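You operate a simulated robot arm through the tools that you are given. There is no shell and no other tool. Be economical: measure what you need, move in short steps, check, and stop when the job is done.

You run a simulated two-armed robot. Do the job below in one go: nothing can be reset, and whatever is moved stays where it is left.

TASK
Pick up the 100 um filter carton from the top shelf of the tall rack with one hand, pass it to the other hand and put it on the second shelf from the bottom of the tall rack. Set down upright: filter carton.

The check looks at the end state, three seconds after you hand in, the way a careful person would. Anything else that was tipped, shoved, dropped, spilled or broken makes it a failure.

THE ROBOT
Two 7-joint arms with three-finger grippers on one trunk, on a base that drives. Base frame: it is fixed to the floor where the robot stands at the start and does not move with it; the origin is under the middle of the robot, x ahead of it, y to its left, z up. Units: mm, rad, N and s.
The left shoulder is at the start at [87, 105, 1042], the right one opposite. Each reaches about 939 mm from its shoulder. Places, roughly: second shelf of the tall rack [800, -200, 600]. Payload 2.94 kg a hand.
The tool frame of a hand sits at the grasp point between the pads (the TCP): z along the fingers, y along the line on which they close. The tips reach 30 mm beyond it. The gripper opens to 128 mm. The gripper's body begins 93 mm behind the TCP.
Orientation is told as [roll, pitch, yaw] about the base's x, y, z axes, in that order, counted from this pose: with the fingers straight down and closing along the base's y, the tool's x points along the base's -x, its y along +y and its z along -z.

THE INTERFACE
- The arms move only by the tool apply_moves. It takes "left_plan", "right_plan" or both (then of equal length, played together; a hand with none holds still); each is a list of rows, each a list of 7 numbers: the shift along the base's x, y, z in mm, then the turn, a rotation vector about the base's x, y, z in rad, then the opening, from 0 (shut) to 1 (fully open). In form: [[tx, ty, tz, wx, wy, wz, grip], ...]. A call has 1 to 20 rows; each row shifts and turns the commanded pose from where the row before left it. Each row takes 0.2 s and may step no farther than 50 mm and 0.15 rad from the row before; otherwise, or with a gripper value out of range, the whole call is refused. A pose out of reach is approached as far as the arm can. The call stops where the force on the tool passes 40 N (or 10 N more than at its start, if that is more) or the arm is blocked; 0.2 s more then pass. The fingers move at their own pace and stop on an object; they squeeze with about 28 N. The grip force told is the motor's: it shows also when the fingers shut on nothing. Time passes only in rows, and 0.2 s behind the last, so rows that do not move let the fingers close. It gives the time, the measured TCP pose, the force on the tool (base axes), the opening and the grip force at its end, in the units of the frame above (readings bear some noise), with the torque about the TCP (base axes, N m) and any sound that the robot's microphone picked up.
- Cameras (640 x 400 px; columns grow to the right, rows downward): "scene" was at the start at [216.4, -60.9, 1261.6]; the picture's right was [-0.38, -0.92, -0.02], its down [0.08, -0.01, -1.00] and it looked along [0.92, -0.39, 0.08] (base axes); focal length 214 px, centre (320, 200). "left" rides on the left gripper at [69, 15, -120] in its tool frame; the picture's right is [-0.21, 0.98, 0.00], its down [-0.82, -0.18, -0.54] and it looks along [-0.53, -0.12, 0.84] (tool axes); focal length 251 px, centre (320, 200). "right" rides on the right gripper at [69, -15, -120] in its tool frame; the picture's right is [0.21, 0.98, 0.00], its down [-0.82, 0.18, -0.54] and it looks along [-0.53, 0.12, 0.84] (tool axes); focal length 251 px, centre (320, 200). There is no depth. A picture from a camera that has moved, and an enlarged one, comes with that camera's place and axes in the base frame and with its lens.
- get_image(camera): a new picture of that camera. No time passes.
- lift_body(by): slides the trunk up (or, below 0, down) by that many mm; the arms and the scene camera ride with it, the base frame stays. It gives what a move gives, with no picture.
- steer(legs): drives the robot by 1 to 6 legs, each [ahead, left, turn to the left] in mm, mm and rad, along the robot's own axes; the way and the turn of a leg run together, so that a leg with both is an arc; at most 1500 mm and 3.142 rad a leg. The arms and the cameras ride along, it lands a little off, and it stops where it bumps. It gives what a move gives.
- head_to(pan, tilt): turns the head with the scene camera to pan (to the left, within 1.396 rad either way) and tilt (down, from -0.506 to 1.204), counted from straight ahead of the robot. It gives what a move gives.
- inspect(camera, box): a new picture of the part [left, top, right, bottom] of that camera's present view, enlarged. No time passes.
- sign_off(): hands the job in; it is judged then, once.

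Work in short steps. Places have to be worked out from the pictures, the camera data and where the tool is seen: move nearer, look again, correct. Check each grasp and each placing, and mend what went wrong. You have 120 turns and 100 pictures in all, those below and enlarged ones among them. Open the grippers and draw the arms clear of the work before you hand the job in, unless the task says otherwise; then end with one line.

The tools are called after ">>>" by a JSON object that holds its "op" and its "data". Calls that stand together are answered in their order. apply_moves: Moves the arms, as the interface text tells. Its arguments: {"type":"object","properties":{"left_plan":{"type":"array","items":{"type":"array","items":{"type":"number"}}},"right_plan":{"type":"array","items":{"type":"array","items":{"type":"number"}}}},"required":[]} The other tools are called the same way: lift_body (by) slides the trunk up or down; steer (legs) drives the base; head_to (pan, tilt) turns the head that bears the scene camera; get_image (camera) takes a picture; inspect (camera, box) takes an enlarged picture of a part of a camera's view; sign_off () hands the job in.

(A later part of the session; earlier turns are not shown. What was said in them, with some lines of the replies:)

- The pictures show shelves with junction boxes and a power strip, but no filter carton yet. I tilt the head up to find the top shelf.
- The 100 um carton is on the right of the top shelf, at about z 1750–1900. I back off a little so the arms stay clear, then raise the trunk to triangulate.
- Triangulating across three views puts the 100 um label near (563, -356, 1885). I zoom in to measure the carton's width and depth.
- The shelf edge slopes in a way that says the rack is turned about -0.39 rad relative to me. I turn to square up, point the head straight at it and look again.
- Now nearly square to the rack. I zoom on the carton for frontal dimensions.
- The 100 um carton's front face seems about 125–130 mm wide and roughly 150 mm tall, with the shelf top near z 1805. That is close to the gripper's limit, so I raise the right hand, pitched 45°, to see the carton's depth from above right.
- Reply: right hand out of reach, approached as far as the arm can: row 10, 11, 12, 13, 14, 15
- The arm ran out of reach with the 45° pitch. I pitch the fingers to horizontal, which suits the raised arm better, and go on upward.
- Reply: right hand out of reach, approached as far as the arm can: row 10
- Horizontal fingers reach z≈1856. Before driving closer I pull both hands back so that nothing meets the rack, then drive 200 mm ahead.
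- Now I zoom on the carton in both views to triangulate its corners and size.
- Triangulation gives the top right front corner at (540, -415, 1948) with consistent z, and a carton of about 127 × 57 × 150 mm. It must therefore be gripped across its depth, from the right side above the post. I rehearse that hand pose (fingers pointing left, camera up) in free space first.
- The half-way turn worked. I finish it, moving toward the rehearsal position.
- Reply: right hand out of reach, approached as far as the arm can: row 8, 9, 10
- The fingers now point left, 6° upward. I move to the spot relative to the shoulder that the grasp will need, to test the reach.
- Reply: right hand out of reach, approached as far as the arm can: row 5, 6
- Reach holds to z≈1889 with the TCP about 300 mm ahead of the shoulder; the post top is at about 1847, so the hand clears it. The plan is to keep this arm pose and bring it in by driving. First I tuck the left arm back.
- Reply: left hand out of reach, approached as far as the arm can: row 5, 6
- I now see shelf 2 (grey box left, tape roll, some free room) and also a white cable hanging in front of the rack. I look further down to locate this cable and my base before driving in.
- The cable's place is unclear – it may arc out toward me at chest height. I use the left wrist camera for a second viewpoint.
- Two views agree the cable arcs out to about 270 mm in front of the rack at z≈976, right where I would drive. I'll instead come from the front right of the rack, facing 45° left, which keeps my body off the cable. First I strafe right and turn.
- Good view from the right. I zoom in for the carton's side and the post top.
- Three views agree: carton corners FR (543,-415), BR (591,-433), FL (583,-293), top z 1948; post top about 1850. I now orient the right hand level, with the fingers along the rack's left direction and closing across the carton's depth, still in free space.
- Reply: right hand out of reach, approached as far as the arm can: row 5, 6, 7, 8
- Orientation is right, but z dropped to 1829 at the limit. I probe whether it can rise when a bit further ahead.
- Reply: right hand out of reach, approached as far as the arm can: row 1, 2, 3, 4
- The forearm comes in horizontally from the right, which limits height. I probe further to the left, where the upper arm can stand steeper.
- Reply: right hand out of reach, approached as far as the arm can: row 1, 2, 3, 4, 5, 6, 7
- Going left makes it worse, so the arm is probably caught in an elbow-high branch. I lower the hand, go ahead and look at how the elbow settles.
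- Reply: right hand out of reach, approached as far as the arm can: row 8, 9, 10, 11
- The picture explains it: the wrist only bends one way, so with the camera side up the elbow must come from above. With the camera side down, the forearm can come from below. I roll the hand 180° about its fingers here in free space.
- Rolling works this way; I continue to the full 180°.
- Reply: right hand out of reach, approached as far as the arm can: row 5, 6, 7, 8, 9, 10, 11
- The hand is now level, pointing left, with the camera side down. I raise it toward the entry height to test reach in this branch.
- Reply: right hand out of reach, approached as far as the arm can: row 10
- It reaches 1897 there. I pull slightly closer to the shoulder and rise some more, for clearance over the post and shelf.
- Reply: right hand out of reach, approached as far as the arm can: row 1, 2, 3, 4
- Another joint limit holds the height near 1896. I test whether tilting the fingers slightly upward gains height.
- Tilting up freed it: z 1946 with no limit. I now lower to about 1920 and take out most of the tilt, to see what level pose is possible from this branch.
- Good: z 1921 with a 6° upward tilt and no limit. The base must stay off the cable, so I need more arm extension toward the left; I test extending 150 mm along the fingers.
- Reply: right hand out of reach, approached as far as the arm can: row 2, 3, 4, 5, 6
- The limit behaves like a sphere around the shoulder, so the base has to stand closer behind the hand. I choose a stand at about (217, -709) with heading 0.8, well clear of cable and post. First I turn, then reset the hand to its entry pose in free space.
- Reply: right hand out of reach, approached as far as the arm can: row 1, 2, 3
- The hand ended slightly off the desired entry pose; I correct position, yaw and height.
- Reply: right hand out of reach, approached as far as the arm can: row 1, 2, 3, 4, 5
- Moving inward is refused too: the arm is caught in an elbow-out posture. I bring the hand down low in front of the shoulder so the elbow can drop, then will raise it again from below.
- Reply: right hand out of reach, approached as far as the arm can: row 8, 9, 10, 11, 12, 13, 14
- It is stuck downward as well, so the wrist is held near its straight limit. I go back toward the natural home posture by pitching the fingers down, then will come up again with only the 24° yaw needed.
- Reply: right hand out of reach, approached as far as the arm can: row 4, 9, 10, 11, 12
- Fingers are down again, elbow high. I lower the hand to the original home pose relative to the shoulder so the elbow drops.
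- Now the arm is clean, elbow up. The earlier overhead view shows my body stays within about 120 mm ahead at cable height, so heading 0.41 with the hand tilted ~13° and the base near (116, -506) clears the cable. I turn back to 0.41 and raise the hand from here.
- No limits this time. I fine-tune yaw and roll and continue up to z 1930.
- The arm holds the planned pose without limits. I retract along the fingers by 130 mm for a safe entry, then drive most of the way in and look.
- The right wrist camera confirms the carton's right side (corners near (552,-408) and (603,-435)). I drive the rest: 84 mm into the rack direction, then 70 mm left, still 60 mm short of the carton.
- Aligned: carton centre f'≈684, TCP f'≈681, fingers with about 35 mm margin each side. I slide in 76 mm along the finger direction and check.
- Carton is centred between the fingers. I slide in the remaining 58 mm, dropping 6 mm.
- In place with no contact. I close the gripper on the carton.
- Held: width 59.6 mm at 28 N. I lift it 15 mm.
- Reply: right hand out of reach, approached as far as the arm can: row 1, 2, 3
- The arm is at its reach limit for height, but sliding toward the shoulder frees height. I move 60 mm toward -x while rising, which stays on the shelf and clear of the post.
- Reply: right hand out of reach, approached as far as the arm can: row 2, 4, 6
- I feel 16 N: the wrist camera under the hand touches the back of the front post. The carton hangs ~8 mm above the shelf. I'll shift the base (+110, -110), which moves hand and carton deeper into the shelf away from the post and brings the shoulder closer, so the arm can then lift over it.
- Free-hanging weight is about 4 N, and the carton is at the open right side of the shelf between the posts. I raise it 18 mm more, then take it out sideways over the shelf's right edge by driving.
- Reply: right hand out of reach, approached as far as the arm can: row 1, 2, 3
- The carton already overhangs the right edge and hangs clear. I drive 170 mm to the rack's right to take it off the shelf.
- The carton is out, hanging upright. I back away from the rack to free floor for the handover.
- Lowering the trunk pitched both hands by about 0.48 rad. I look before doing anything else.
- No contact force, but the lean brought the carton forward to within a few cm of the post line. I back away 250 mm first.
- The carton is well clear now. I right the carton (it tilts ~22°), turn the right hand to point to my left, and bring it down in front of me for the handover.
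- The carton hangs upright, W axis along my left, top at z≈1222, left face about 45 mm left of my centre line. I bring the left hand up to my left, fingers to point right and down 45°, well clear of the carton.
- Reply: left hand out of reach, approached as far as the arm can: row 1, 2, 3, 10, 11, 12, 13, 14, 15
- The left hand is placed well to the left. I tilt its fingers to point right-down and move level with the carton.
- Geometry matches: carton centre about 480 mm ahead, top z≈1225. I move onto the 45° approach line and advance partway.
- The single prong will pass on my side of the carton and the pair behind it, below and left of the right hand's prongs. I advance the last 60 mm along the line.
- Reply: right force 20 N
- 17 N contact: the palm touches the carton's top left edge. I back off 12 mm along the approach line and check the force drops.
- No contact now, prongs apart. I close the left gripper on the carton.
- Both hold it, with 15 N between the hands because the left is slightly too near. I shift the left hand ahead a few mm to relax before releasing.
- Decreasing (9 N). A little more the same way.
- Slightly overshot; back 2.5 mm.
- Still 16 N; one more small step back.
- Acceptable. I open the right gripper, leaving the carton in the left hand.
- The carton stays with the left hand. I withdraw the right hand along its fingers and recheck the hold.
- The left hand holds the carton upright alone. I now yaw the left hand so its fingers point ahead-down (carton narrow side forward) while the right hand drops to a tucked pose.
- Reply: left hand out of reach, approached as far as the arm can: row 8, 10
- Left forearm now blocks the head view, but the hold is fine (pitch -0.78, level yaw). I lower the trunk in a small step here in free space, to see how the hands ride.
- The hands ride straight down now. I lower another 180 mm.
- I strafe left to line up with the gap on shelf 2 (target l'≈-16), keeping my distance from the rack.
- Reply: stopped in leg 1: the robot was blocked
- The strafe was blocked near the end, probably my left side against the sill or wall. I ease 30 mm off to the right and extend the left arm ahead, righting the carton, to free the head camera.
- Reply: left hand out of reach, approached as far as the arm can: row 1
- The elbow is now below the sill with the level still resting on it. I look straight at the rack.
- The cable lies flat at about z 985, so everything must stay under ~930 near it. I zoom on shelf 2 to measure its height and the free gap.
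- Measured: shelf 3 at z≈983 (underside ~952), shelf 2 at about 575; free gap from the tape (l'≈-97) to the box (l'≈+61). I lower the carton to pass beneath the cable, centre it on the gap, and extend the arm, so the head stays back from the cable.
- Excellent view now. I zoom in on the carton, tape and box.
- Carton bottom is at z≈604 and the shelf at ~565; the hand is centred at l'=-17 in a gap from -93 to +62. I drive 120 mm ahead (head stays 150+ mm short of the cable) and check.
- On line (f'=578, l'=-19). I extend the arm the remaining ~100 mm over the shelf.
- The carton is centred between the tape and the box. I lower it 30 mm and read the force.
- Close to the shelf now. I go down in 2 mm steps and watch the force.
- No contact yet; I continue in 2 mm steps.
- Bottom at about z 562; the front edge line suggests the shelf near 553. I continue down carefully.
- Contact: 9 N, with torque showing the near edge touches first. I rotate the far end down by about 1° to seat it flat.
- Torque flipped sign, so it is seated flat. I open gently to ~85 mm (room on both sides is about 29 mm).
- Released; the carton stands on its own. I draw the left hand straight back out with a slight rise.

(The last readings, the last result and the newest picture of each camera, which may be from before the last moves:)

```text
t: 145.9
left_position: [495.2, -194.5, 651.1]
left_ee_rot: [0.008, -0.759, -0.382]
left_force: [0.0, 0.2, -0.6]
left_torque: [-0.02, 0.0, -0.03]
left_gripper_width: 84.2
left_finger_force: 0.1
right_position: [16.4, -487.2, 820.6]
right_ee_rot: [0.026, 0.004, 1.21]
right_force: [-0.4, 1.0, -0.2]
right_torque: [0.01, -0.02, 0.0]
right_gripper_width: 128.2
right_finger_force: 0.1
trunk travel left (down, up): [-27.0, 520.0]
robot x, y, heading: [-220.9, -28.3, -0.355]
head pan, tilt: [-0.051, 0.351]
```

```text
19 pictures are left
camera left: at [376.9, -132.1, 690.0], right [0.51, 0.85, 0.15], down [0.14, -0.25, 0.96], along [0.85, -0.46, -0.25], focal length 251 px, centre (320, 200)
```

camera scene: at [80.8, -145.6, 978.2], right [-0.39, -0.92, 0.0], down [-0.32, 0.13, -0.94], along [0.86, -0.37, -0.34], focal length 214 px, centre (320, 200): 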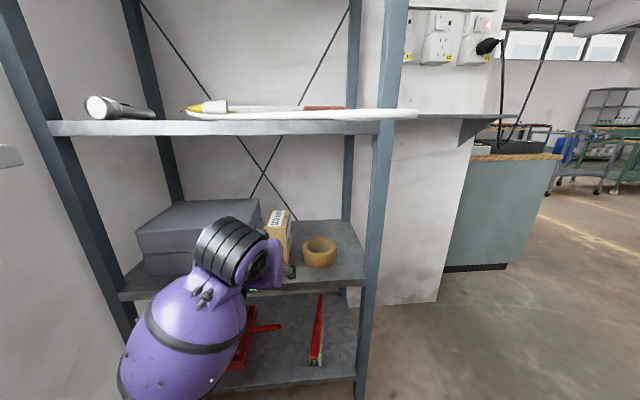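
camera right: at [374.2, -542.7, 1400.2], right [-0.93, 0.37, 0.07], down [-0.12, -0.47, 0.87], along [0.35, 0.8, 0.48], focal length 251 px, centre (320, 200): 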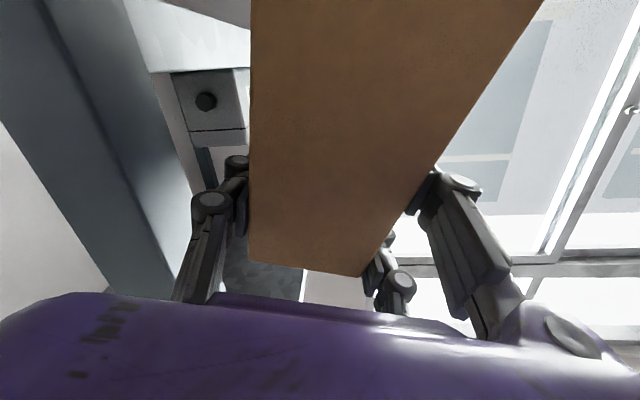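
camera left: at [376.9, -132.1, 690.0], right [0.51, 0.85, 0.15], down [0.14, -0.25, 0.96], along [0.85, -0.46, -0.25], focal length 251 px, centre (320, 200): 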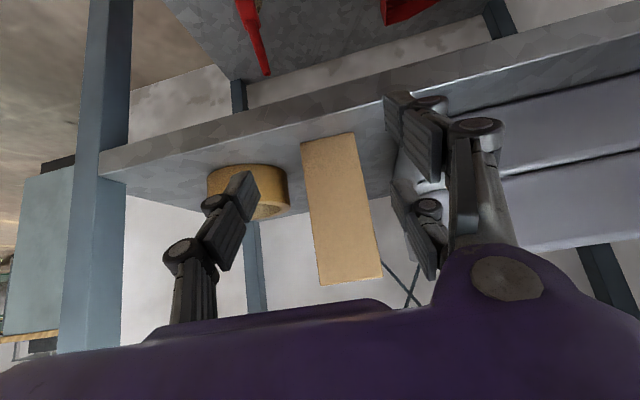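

The carton stands upright between the box and the tape. I back away with the base and then open the left gripper fully.

>>> {"op": "steer", "data": {"legs": [[-220, -20, 0]]}}

>>> {"op": "apply_moves", "data": {"left_plan": [[-10, 4, 0, 0, 0, 0, 1], [-10, 4, 0, 0, 0, 0, 1], [-10, 4, 0, 0, 0, 0, 1]]}}

>>> {"op": "get_image", "data": {"camera": "scene"}}

```text
t: 147.6
left_position: [280.4, -137.5, 650.6]
left_ee_rot: [0.005, -0.761, -0.384]
left_force: [-0.7, -0.8, 1.1]
left_torque: [0.02, 0.0, 0.0]
left_gripper_width: 84.2
left_finger_force: 0.0
right_position: [-198.4, -431.0, 821.2]
right_ee_rot: [0.028, 0.003, 1.208]
right_force: [0.0, 0.1, -0.5]
right_torque: [-0.02, -0.03, 0.01]
right_gripper_width: 128.1
right_finger_force: 0.0
trunk travel left (down, up): [-27.0, 520.0]
robot x, y, heading: [-435.1, 29.5, -0.354]
head pan, tilt: [-0.051, 0.351]
```

```text
t: 148.4
left_position: [249.2, -126.5, 651.5]
left_ee_rot: [0.008, -0.758, -0.382]
left_force: [-0.3, 0.4, 0.8]
left_torque: [0.01, 0.0, -0.01]
left_gripper_width: 128.1
left_finger_force: 0.0
right_position: [-199.1, -428.3, 819.9]
right_ee_rot: [0.027, 0.004, 1.208]
right_force: [-0.3, 0.7, 0.3]
right_torque: [0.0, 0.04, 0.02]
right_gripper_width: 127.9
right_finger_force: 0.0
trunk travel left (down, up): [-27.0, 520.0]
robot x, y, heading: [-436.1, 26.4, -0.352]
head pan, tilt: [-0.051, 0.351]
```

```text
18 pictures are left
camera scene: at [-134.5, -88.0, 978.2], right [-0.39, -0.92, 0.0], down [-0.32, 0.14, -0.94], along [0.86, -0.37, -0.34], focal length 214 px, centre (320, 200)
```

scene: 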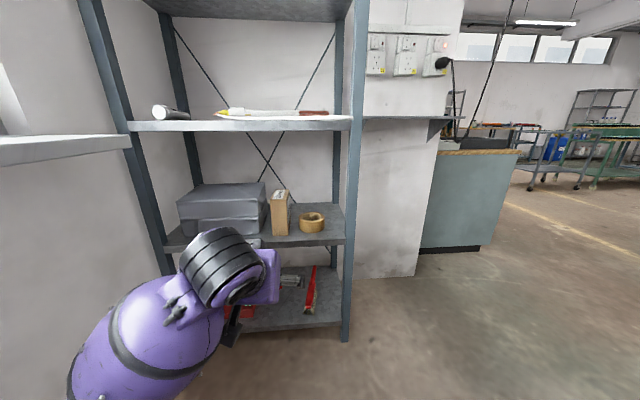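

The final view shows everything in order; one last close look at the carton before handing in.

>>> {"op": "inspect", "data": {"camera": "scene", "box": [140, 80, 370, 270]}}

>>> {"op": "head_to", "data": {"pan": 0.1, "tilt": -0.45}}

>>> {"op": "get_image", "data": {"camera": "scene"}}

```text
2.11 times, centred on (255, 175) of scene
camera zoom: at [-134.5, -88.0, 978.2], right [-0.39, -0.92, 0.0], down [-0.32, 0.14, -0.94], along [0.86, -0.37, -0.34], focal length 452 px, centre (457, 253)
```

zoom: 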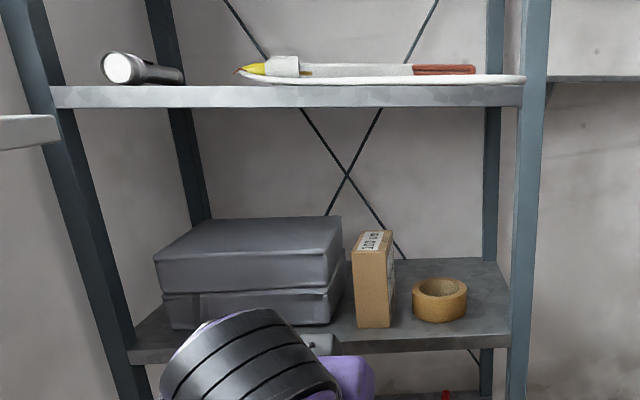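

```text
t: 149.5
left_position: [249.2, -124.8, 652.2]
left_ee_rot: [0.007, -0.759, -0.384]
left_force: [-0.2, 0.4, 0.4]
left_torque: [0.0, 0.03, 0.04]
left_gripper_width: 128.0
left_finger_force: 0.0
right_position: [-198.0, -429.2, 821.0]
right_ee_rot: [0.027, 0.003, 1.208]
right_force: [-0.1, 0.1, -1.4]
right_torque: [-0.02, 0.0, 0.02]
right_gripper_width: 128.3
right_finger_force: 0.1
trunk travel left (down, up): [-27.0, 520.0]
robot x, y, heading: [-434.4, 32.1, -0.35]
head pan, tilt: [0.099, -0.45]
```

```text
16 pictures are left
camera scene: at [-152.1, -69.1, 1047.2], right [-0.25, -0.97, 0.0], down [0.42, -0.11, -0.9], along [0.87, -0.23, 0.43], focal length 214 px, centre (320, 200)
```

scene: 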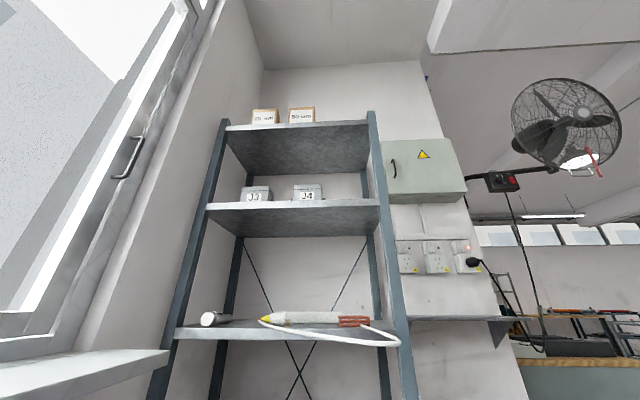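

The carton stands upright on the second shelf, the other cartons, boxes and the cable look undisturbed, and both hands are open and clear. I hand in.

>>> {"op": "sign_off", "data": {}}

```text
The job is handed in.
```

The 100 um filter carton was taken from the top shelf with the right hand, passed to the left, and now stands upright on the second shelf from the bottom. During the job the right wrist camera pressed about 16 N against a front rack post, and the base was stopped once by something on my left. The final pictures show nothing else on the rack moved.
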